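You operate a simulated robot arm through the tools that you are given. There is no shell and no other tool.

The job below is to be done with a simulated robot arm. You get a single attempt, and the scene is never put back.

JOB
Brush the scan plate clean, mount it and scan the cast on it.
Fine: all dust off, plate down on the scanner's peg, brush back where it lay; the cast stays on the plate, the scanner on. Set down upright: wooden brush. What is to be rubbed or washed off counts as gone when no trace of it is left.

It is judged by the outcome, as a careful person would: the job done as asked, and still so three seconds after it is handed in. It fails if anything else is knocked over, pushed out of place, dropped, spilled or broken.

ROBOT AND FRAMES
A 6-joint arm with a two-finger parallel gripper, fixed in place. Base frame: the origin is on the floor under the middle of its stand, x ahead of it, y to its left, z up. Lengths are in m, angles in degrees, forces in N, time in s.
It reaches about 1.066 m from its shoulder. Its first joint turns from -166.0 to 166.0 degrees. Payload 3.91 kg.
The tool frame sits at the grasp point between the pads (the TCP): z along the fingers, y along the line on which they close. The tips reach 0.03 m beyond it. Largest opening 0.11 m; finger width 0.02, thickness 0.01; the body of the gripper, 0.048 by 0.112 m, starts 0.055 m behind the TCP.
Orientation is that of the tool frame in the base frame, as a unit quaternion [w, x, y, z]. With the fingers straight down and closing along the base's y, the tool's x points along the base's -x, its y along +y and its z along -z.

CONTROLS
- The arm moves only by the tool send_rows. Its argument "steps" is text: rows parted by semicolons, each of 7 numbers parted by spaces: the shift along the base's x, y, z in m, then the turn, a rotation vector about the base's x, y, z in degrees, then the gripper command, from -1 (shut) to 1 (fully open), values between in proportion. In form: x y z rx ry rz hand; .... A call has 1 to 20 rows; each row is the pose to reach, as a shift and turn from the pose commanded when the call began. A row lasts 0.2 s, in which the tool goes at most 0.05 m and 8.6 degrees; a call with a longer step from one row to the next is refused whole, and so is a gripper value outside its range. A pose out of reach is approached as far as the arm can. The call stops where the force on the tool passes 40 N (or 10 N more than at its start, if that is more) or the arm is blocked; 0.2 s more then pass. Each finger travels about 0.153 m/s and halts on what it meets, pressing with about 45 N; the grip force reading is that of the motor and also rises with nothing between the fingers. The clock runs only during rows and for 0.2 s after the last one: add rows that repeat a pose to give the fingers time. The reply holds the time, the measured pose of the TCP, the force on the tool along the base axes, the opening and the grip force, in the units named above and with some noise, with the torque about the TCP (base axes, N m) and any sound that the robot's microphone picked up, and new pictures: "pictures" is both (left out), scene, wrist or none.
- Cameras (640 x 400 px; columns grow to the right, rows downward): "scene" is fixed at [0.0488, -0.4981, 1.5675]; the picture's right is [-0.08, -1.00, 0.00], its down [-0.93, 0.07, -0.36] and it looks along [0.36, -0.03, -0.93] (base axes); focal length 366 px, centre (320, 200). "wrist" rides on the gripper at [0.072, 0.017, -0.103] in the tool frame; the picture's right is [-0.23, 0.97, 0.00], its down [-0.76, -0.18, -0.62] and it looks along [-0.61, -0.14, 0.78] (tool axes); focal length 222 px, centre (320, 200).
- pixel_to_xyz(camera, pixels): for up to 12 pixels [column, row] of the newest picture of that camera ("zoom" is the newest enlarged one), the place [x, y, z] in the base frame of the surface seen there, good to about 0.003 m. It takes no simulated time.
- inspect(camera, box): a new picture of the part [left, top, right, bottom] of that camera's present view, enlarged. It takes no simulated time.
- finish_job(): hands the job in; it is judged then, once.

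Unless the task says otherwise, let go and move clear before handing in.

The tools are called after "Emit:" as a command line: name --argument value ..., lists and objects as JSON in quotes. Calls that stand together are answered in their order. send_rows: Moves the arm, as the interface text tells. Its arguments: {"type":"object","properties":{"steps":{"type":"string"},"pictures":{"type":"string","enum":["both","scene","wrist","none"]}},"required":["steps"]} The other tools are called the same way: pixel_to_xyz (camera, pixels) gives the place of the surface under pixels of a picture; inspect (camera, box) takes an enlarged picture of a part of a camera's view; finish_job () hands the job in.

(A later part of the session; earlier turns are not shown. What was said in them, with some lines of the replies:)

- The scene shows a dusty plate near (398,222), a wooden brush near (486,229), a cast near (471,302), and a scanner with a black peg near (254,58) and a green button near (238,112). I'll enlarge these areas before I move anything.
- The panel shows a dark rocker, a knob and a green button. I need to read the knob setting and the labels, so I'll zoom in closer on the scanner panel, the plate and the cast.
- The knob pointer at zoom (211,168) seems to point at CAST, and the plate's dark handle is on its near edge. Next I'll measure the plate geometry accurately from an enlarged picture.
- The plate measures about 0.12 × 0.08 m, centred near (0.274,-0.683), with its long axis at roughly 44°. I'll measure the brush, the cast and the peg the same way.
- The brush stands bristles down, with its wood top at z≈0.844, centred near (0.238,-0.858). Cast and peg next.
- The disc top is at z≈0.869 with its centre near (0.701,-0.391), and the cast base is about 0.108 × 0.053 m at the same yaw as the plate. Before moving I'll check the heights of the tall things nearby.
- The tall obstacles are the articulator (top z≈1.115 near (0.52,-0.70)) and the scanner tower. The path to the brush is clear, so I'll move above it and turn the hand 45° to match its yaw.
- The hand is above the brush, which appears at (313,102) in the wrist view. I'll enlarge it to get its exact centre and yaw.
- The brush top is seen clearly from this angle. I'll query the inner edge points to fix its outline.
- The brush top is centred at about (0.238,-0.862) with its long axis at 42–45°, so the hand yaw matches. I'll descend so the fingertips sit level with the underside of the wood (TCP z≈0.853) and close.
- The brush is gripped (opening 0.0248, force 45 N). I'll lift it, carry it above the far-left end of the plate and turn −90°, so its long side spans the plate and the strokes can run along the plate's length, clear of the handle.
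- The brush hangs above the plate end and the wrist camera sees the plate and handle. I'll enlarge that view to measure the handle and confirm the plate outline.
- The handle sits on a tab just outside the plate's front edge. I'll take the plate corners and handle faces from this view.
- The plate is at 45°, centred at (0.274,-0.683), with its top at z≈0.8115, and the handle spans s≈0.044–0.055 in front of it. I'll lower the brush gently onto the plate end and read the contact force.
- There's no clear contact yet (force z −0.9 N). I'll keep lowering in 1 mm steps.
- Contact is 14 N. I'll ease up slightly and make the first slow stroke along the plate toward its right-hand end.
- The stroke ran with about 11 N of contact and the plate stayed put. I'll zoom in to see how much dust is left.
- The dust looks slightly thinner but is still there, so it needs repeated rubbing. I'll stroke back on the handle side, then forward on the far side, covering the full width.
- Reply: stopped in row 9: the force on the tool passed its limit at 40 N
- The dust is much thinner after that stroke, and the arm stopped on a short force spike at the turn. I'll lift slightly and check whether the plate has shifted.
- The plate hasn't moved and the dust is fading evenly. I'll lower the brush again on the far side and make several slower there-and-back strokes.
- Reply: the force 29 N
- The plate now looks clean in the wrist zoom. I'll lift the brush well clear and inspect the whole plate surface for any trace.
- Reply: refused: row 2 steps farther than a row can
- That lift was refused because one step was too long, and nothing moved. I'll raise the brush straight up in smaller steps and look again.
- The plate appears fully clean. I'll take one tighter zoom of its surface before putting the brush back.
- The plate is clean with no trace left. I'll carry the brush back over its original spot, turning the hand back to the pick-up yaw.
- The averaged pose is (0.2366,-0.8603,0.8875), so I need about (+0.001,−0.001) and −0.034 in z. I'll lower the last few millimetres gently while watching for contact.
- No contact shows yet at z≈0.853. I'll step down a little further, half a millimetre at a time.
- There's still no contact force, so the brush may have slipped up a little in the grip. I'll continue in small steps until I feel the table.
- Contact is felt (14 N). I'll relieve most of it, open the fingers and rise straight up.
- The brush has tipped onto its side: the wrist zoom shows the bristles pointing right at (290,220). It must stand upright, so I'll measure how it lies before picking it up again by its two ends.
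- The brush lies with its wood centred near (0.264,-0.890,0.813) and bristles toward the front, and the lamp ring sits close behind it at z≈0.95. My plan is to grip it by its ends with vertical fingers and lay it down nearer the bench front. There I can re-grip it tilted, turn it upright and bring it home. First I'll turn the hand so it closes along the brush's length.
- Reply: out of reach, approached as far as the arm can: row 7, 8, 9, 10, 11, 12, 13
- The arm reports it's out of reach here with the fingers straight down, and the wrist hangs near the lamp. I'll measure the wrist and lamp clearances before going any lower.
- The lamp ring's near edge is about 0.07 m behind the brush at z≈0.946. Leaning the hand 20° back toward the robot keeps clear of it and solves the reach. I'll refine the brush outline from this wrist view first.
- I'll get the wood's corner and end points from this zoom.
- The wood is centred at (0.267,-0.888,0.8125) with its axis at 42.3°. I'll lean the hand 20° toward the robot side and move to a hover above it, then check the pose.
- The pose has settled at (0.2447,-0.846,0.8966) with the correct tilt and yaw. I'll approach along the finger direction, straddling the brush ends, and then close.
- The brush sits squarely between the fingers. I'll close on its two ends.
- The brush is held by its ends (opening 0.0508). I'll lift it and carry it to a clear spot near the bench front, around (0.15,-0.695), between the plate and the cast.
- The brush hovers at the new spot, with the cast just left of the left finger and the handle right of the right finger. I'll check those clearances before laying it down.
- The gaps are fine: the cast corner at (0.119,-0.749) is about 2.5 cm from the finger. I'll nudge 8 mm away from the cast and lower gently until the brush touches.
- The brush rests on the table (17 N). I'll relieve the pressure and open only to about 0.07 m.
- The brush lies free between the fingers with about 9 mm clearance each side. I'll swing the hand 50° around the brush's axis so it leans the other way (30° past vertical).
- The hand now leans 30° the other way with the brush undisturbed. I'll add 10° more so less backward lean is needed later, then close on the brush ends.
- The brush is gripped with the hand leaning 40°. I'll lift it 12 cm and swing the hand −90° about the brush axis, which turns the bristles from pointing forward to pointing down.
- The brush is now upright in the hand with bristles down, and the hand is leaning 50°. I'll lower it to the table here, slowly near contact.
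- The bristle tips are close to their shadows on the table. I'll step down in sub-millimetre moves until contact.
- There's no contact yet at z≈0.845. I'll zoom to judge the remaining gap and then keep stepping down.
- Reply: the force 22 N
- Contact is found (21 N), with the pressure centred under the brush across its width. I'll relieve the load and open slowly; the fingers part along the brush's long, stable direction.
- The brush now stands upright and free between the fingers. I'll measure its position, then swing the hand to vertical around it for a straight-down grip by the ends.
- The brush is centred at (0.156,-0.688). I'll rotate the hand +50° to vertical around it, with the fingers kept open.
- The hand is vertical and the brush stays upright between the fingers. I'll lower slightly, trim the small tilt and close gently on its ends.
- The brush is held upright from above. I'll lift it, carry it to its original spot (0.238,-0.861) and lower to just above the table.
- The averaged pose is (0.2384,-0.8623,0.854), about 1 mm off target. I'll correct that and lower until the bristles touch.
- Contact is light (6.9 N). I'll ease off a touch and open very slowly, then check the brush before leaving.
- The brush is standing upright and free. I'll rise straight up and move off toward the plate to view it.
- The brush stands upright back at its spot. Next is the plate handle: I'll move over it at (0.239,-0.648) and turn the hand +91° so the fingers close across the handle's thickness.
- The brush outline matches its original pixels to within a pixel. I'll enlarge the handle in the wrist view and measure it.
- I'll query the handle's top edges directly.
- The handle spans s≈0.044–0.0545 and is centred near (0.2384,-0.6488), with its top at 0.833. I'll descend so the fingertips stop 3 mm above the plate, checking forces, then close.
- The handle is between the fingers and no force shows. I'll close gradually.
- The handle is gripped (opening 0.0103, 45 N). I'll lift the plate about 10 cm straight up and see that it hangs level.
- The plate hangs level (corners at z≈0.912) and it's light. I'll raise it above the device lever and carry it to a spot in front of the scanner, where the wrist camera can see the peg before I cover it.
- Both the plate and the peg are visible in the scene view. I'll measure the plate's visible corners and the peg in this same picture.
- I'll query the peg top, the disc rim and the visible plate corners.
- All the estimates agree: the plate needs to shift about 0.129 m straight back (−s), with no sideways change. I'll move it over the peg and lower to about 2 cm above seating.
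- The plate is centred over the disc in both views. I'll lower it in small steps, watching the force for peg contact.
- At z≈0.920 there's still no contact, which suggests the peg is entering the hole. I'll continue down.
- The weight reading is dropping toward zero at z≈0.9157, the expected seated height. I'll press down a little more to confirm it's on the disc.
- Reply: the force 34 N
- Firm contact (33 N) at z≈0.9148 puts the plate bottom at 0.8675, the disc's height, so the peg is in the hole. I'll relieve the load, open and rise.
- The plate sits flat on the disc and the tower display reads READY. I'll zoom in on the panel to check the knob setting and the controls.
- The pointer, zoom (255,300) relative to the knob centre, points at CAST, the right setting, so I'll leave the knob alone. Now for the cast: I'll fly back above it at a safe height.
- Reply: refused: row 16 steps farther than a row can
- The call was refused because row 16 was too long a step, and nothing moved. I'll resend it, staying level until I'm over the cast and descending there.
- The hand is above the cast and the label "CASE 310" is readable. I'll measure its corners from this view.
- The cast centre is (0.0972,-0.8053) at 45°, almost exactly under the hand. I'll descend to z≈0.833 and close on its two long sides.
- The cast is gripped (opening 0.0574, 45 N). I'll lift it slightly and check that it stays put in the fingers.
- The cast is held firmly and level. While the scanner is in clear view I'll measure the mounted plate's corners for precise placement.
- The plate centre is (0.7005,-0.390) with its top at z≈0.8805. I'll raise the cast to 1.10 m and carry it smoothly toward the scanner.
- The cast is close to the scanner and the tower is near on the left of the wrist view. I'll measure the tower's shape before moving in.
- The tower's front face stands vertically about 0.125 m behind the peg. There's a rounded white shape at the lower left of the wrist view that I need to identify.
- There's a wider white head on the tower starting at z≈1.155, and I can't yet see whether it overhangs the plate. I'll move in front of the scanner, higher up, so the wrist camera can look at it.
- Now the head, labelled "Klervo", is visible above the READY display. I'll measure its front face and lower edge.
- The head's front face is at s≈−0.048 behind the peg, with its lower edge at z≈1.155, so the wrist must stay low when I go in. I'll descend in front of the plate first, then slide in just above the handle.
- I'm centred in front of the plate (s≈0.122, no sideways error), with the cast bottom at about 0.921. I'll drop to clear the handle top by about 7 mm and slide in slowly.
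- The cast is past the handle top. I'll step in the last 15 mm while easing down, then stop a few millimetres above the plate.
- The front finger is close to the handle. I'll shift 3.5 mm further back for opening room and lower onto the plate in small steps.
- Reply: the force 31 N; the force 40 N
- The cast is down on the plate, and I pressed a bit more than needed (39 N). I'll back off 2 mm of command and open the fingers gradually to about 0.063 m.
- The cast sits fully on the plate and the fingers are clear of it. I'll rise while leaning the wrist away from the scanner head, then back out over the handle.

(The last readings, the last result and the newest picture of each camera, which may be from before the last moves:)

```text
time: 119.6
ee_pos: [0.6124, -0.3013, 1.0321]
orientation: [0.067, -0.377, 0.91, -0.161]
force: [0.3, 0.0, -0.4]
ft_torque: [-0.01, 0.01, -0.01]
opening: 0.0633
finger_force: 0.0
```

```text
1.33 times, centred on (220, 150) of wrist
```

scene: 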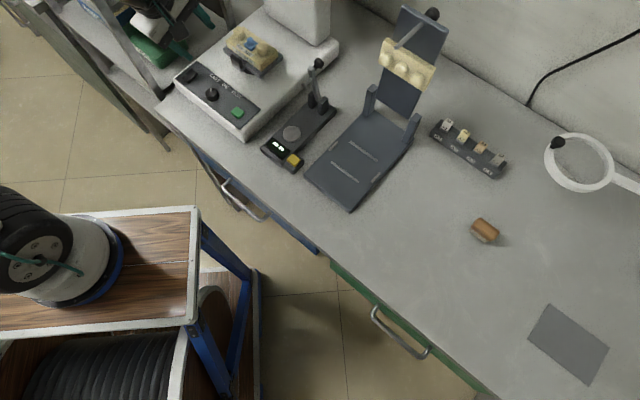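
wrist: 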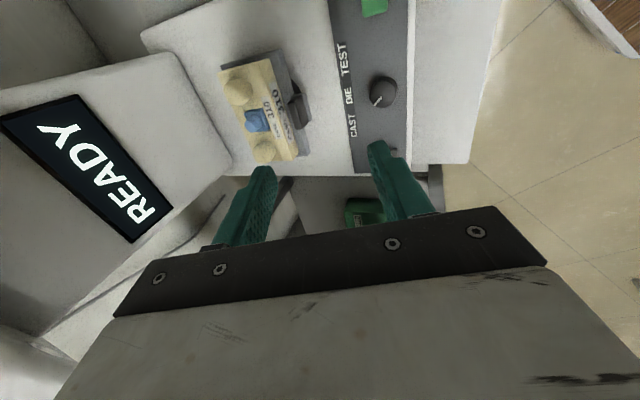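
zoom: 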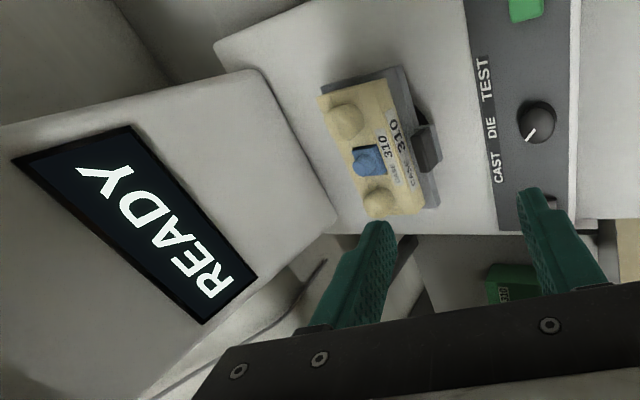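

The cast stands squarely on the plate and the display shows READY. Next I'll straighten the hand, close the fingers and move above the green button near (0.547,-0.350) to measure it.

Emit:
send_rows --steps "-0.010 -0.008 0.01 3.5 3.5 0 0; -0.025 -0.018 0.01 7.07 7.07 0 -0.4; -0.040 -0.030 0.005 10.6 10.6 0 -0.8; -0.055 -0.041 -0.01 14.14 14.14 0 -1; -0.0654 -0.0492 -0.03 14.14 14.14 0 -1; -0.0654 -0.0492 -0.03 14.14 14.14 0 -1"

Emit:
inspect --camera "wrist" --box '[240, 40, 420, 200]'

```text
time: 121.0
ee_pos: [0.5466, -0.3496, 1.0022]
orientation: [0.0, -0.383, 0.924, -0.001]
force: [-0.2, 0.0, 0.7]
ft_torque: [0.02, -0.01, 0.01]
opening: 0.0
finger_force: 37.9
```

scene: 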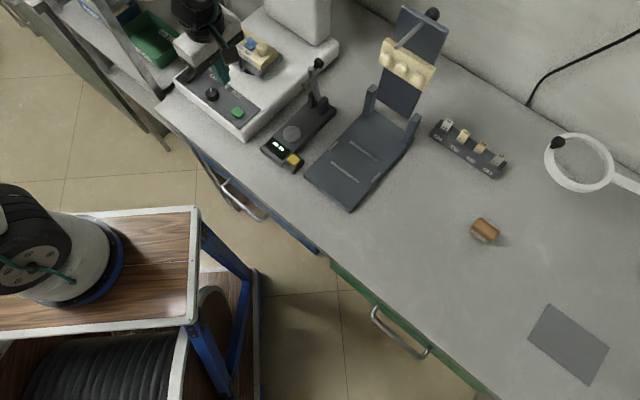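
wrist: 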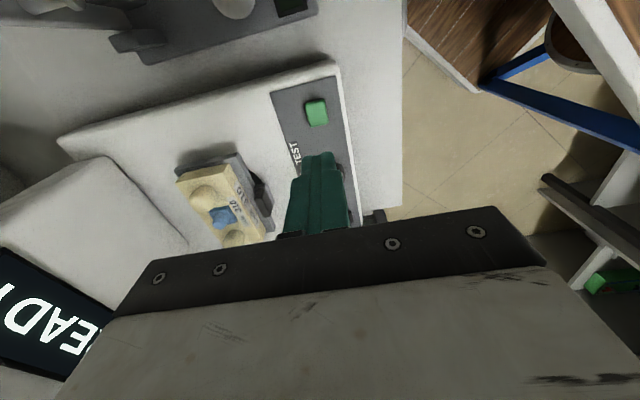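

```text
2.50 times, centred on (330, 120) of wrist
```

zoom: 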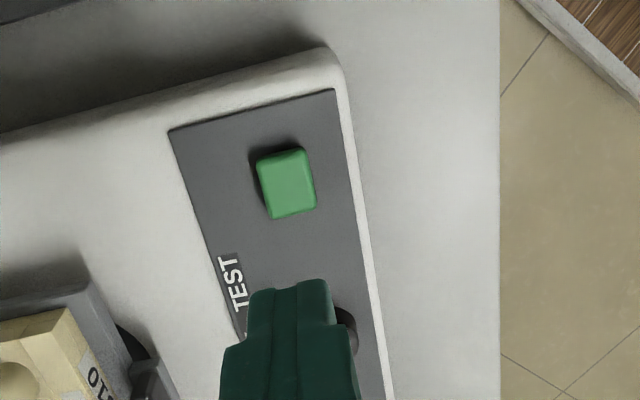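

Emit:
pixel_to_xyz --camera "zoom" --pixels '[[286, 183], [265, 168], [302, 155], [310, 205], [275, 212], [286, 183], [290, 190], [280, 175], [220, 150], [330, 130], [260, 235], [345, 230]]'

Emit:
inspect --camera "scene" --box '[190, 60, 270, 130]'

Emit:
pixel_to_xyz --camera "zoom" --pixels '[[330, 295], [358, 270], [400, 295], [370, 320], [364, 294], [364, 294], [350, 282], [385, 300]]'

```text
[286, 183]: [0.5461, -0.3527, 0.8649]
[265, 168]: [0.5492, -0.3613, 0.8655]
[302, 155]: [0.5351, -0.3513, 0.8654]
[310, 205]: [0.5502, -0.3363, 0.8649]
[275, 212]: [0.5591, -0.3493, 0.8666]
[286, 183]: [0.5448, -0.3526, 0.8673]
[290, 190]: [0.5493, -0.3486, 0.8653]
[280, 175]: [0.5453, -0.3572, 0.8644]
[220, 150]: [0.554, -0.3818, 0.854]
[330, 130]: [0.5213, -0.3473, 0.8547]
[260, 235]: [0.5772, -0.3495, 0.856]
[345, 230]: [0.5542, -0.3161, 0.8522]
```

```text
5.71 times, centred on (230, 95) of scene
```

zoom: 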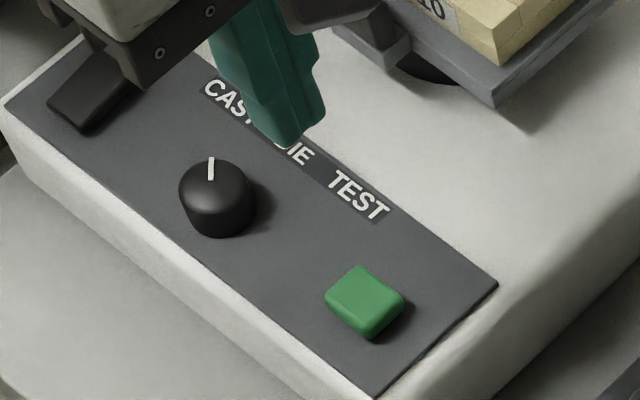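

```text
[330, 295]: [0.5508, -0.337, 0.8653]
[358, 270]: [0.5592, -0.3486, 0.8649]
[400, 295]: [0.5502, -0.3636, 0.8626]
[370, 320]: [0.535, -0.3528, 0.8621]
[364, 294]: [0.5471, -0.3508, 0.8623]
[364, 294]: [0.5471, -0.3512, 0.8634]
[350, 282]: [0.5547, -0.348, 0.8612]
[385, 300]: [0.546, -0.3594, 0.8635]
```

The button is centred at (0.548,-0.350) with its top at z≈0.8645, almost directly below the closed fingertips. I'll descend to just above it and then press in small steps.

Emit:
send_rows --steps "0.0014 -0.0004 -0.04 0 0 0 -1; 0.0014 -0.0004 -0.08 0 0 0 -1; 0.0014 -0.0004 -0.098 0 0 0 -1; 0.0014 -0.0004 -0.103 0 0 0 -1" --pictures "none"

Emit:
send_rows --steps "0 0 -0.001 0 0 0 -1; 0 0 -0.002 0 0 0 -1; 0 0 -0.003 0 0 0 -1" --pictures "none"

Emit:
send_rows --steps "0 0 -0.001 0 0 0 -1; 0 0 -0.002 0 0 0 -1" --pictures "both"

```text
time: 122.0
ee_pos: [0.5478, -0.3531, 0.8979]
orientation: [0.0, -0.382, 0.924, 0.0]
force: [-0.1, -0.1, -0.4]
ft_torque: [0.03, -0.02, 0.0]
opening: 0.0
finger_force: 37.2
```

```text
time: 122.8
ee_pos: [0.5466, -0.3518, 0.8961]
orientation: [0.001, -0.383, 0.924, 0.0]
force: [-0.8, 0.0, 0.0]
ft_torque: [0.0, -0.01, 0.01]
opening: 0.0
finger_force: 37.7
```

```text
time: 123.4
ee_pos: [0.5478, -0.3513, 0.8938]
orientation: [-0.001, -0.382, 0.924, 0.0]
force: [-1.0, 0.0, 0.7]
ft_torque: [0.0, 0.02, 0.02]
opening: 0.0
finger_force: 37.6
```

scene: 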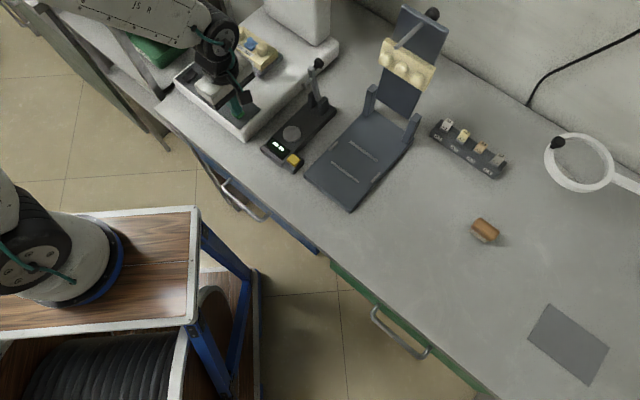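
wrist: 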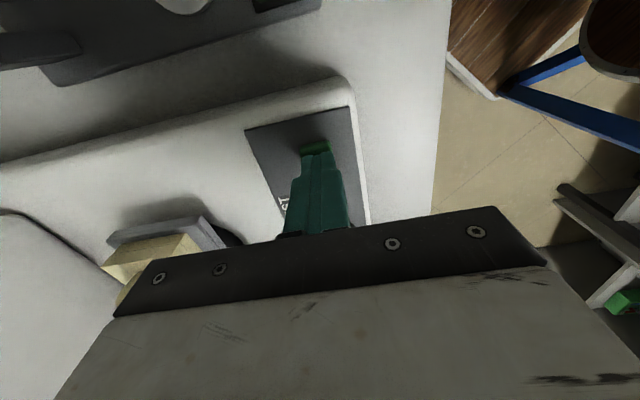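

The fingertips are right at the button top with no real force yet. I'll press down a millimetre at a time.

Emit:
send_rows --steps "0 0 -0.001 0 0 0 -1; 0 0 -0.002 0 0 0 -1" --pictures "none"

Emit:
send_rows --steps "0 0 -0.001 0 0 0 -1; 0 0 -0.002 0 0 0 -1" --pictures "none"

```text
time: 124.0
ee_pos: [0.5475, -0.3505, 0.893]
orientation: [0.001, -0.383, 0.924, -0.001]
force: [1.5, 0.0, 1.4]
ft_torque: [-0.01, 0.0, -0.01]
opening: 0.0
finger_force: 37.7
heard: click
```

```text
time: 124.6
ee_pos: [0.5474, -0.3508, 0.8895]
orientation: [0.0, -0.383, 0.924, 0.0]
force: [1.6, -0.4, 3.7]
ft_torque: [-0.05, -0.04, -0.01]
opening: 0.0
finger_force: 37.7
```

I heard a click while pressing. I'll lift straight off the button and check the display.

Emit:
send_rows --steps "0 0 0.006 0 0 0 -1; 0 0 0.02 0 0 0 -1; 0 0 0.05 0 0 0 -1; 0 0 0.09 0 0 0 -1; 0 0 0.13 0 0 0 -1; 0 0 0.15 0 0 0 -1; 0 0 0.15 0 0 0 -1"

Emit:
inspect --camera "wrist" --box '[0, 40, 360, 340]'

Emit:
inspect --camera "scene" --box '[170, 0, 340, 140]'

```text
time: 126.2
ee_pos: [0.547, -0.3518, 1.0399]
orientation: [0.0, -0.383, 0.924, 0.0]
force: [-0.4, -0.7, -0.4]
ft_torque: [0.0, 0.01, 0.02]
opening: 0.0001
finger_force: 37.8
```

scene: 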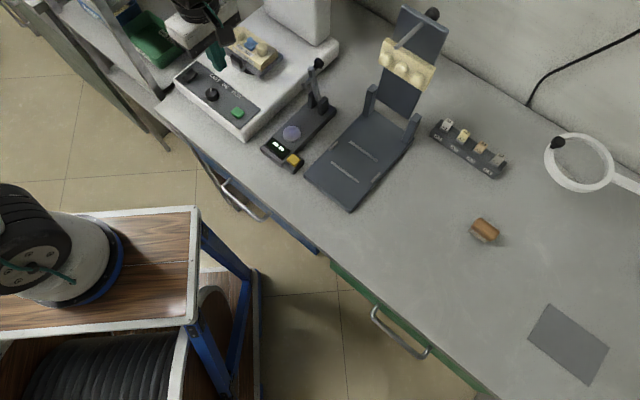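
wrist: 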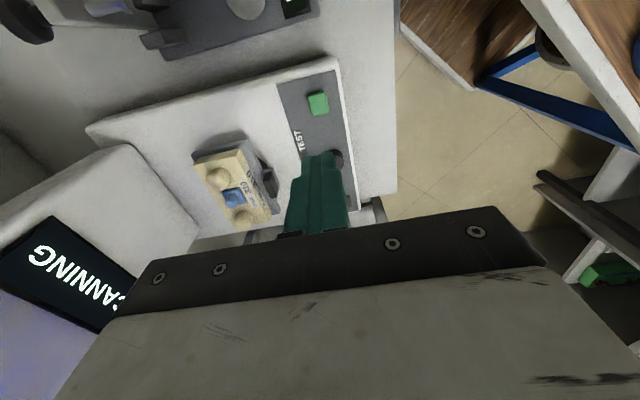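

```text
1.33 times, centred on (180, 190) of wrist
```

zoom: 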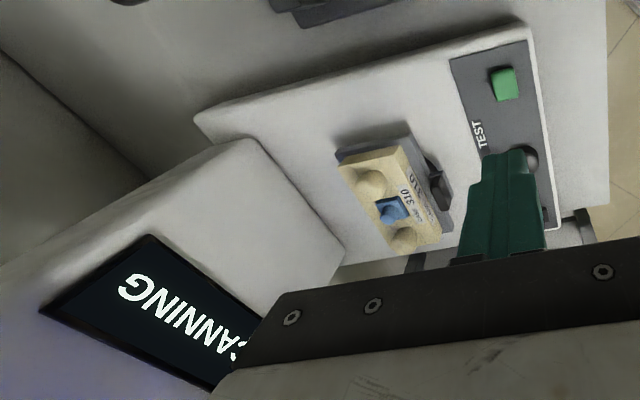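

```text
2.86 times, centred on (255, 70) of scene
```

zoom: 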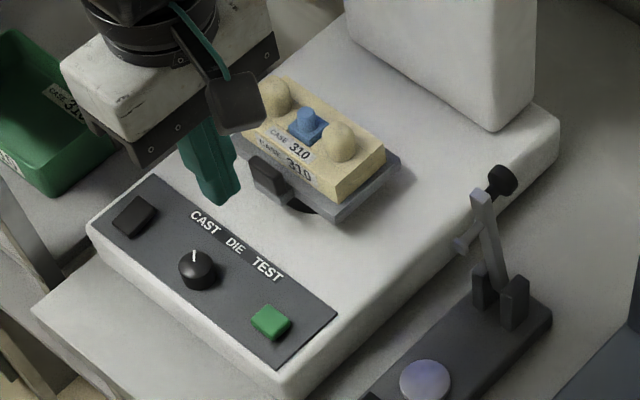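

The display now reads SCANNING with the cast sitting on the plate. I'll retract the arm clear of the scanner and bench, then check the whole scene.

Emit:
send_rows --steps "0 0 0.04 0 0 0 -1; -0.02 0 0.08 0 0 0 -1; -0.05 -0.002 0.11 0 0 0 -1; -0.09 -0.006 0.13 0 0 0 -1; -0.13 -0.010 0.14 0 0 0 -1; -0.17 -0.014 0.15 0 0 0 -1; -0.21 -0.018 0.15 0 0 0 -1; -0.25 -0.021 0.15 0 0 0 -1; -0.29 -0.024 0.15 0 0 0 -1; -0.32 -0.025 0.15 0 0 0 -1; -0.32 -0.025 0.15 0 0 0 -1"

Emit:
inspect --camera "scene" --box '[170, 0, 340, 140]'

Emit:
inspect --camera "scene" --box '[340, 0, 640, 260]'

Emit:
inspect --camera "scene" --box '[455, 205, 515, 250]'

```text
time: 128.6
ee_pos: [0.2264, -0.3774, 1.1879]
orientation: [0.0, -0.383, 0.924, -0.001]
force: [-0.5, 0.4, 0.9]
ft_torque: [0.0, 0.03, -0.02]
opening: 0.0
finger_force: 37.7
```

scene: 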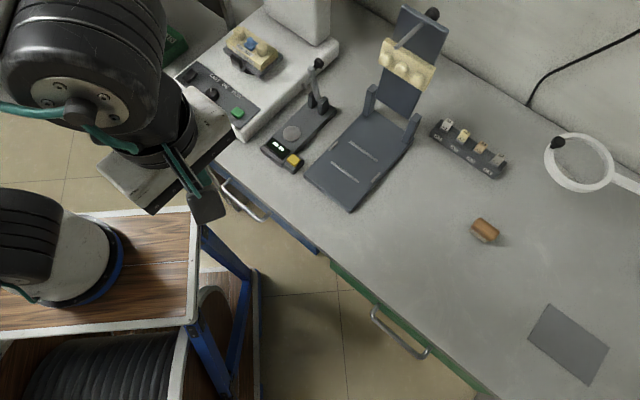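
wrist: 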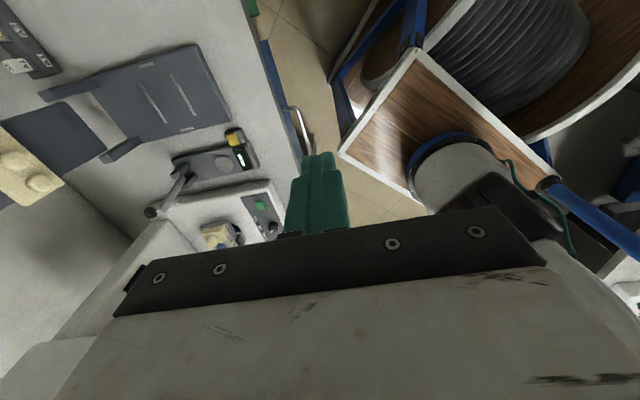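

```text
2.86 times, centred on (255, 70) of scene
```

zoom: 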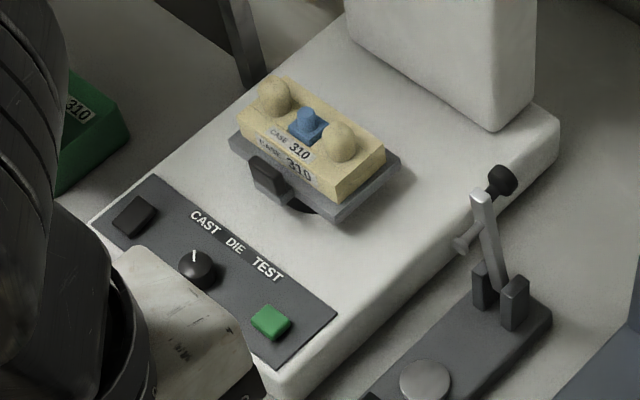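

```text
1.54 times, centred on (490, 130) of scene
```

zoom: 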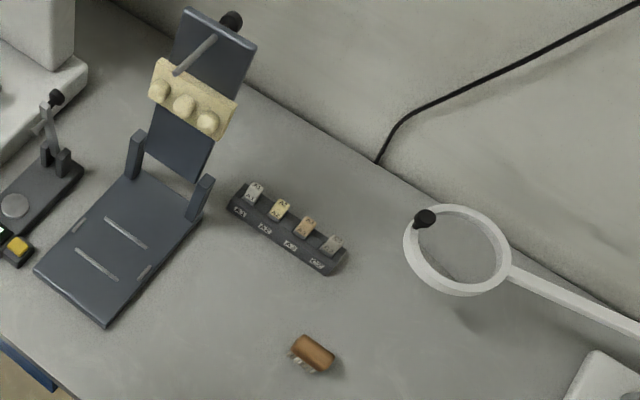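

```text
8.89 times, centred on (485, 228) of scene
```

zoom: 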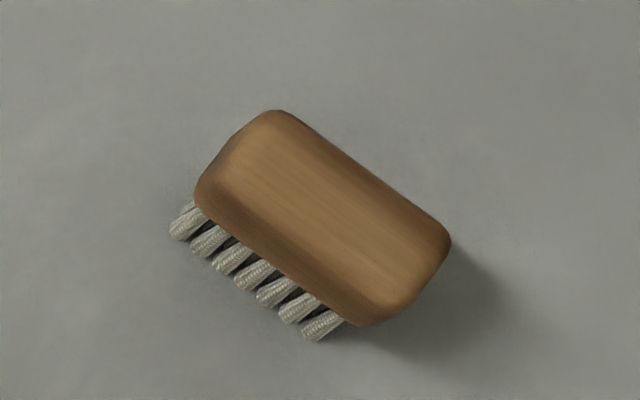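

Everything looks in place: the brush is upright within a pixel of its original outline, and the cast is on the mounted plate. I'll move back to the earlier viewing spot in front of the scanner and confirm the display still shows it running.

Emit:
send_rows --steps "0.030 0.012 0.005 0 0 0 -1; 0.070 0.028 0.01 0 0 0 -1; 0.110 0.045 0.02 0 0 0 -1; 0.150 0.061 0.02 0 0 0 -1; 0.190 0.077 0.02 0 0 0 -1; 0.230 0.093 0.02 0 0 0 -1; 0.265 0.107 0.02 0 0 0 -1; 0.280 0.114 0.02 0 0 0 -1; 0.280 0.114 0.02 0 0 0 -1"

Emit:
inspect --camera "wrist" --box '[0, 60, 280, 320]'

```text
time: 130.6
ee_pos: [0.5086, -0.2622, 1.2102]
orientation: [0.001, -0.383, 0.924, -0.001]
force: [0.4, 0.5, -0.9]
ft_torque: [-0.01, 0.01, -0.04]
opening: 0.0001
finger_force: 37.6
```

scene: 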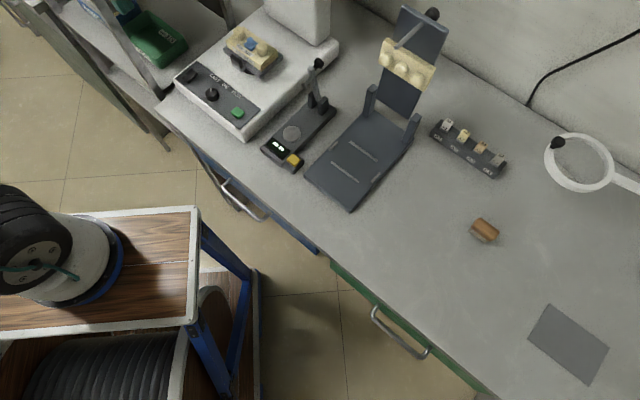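
wrist: 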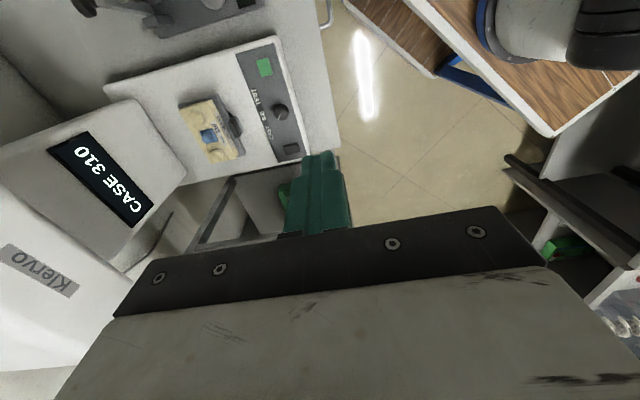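

```text
1.54 times, centred on (140, 190) of wrist
```

zoom: 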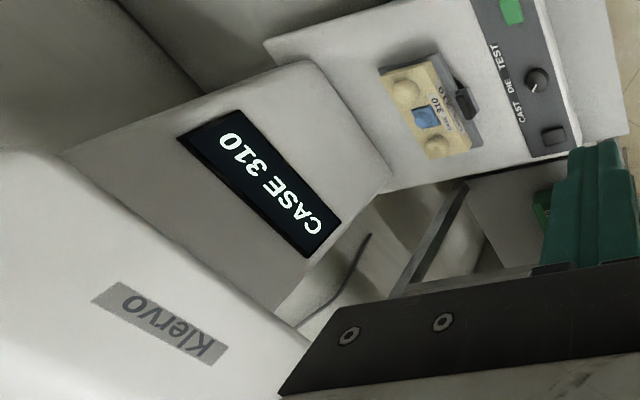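

The display now reads "CASE 310", so the scan has finished and the scanner is still on. The plate is clean and mounted with the cast on it, the brush is upright at its spot, nothing else has moved, and the gripper is empty and clear. I'm handing in.

Emit:
finish_job

```text
The job is handed in.
```

The job is done and handed in. The scan plate is brushed clean and seated on the scanner's peg, with the CASE 310 cast on it. The scan ran, and the scanner was still on with "CASE 310" on its display.

- **Brush:** it tipped onto its side when I first set it down. I picked it up and stood it upright again, within about a millimetre of where it originally lay.
- **Dust:** no trace showed on the plate in close-up views after brushing.
- **Scanner setting:** the knob already pointed to CAST, so I only pressed the green button.
- **Placing the cast:** I briefly pressed it onto the plate with about 39 N, more than needed. The cast and plate looked undisturbed afterwards.

Nothing else on the bench appeared moved in the final pictures.
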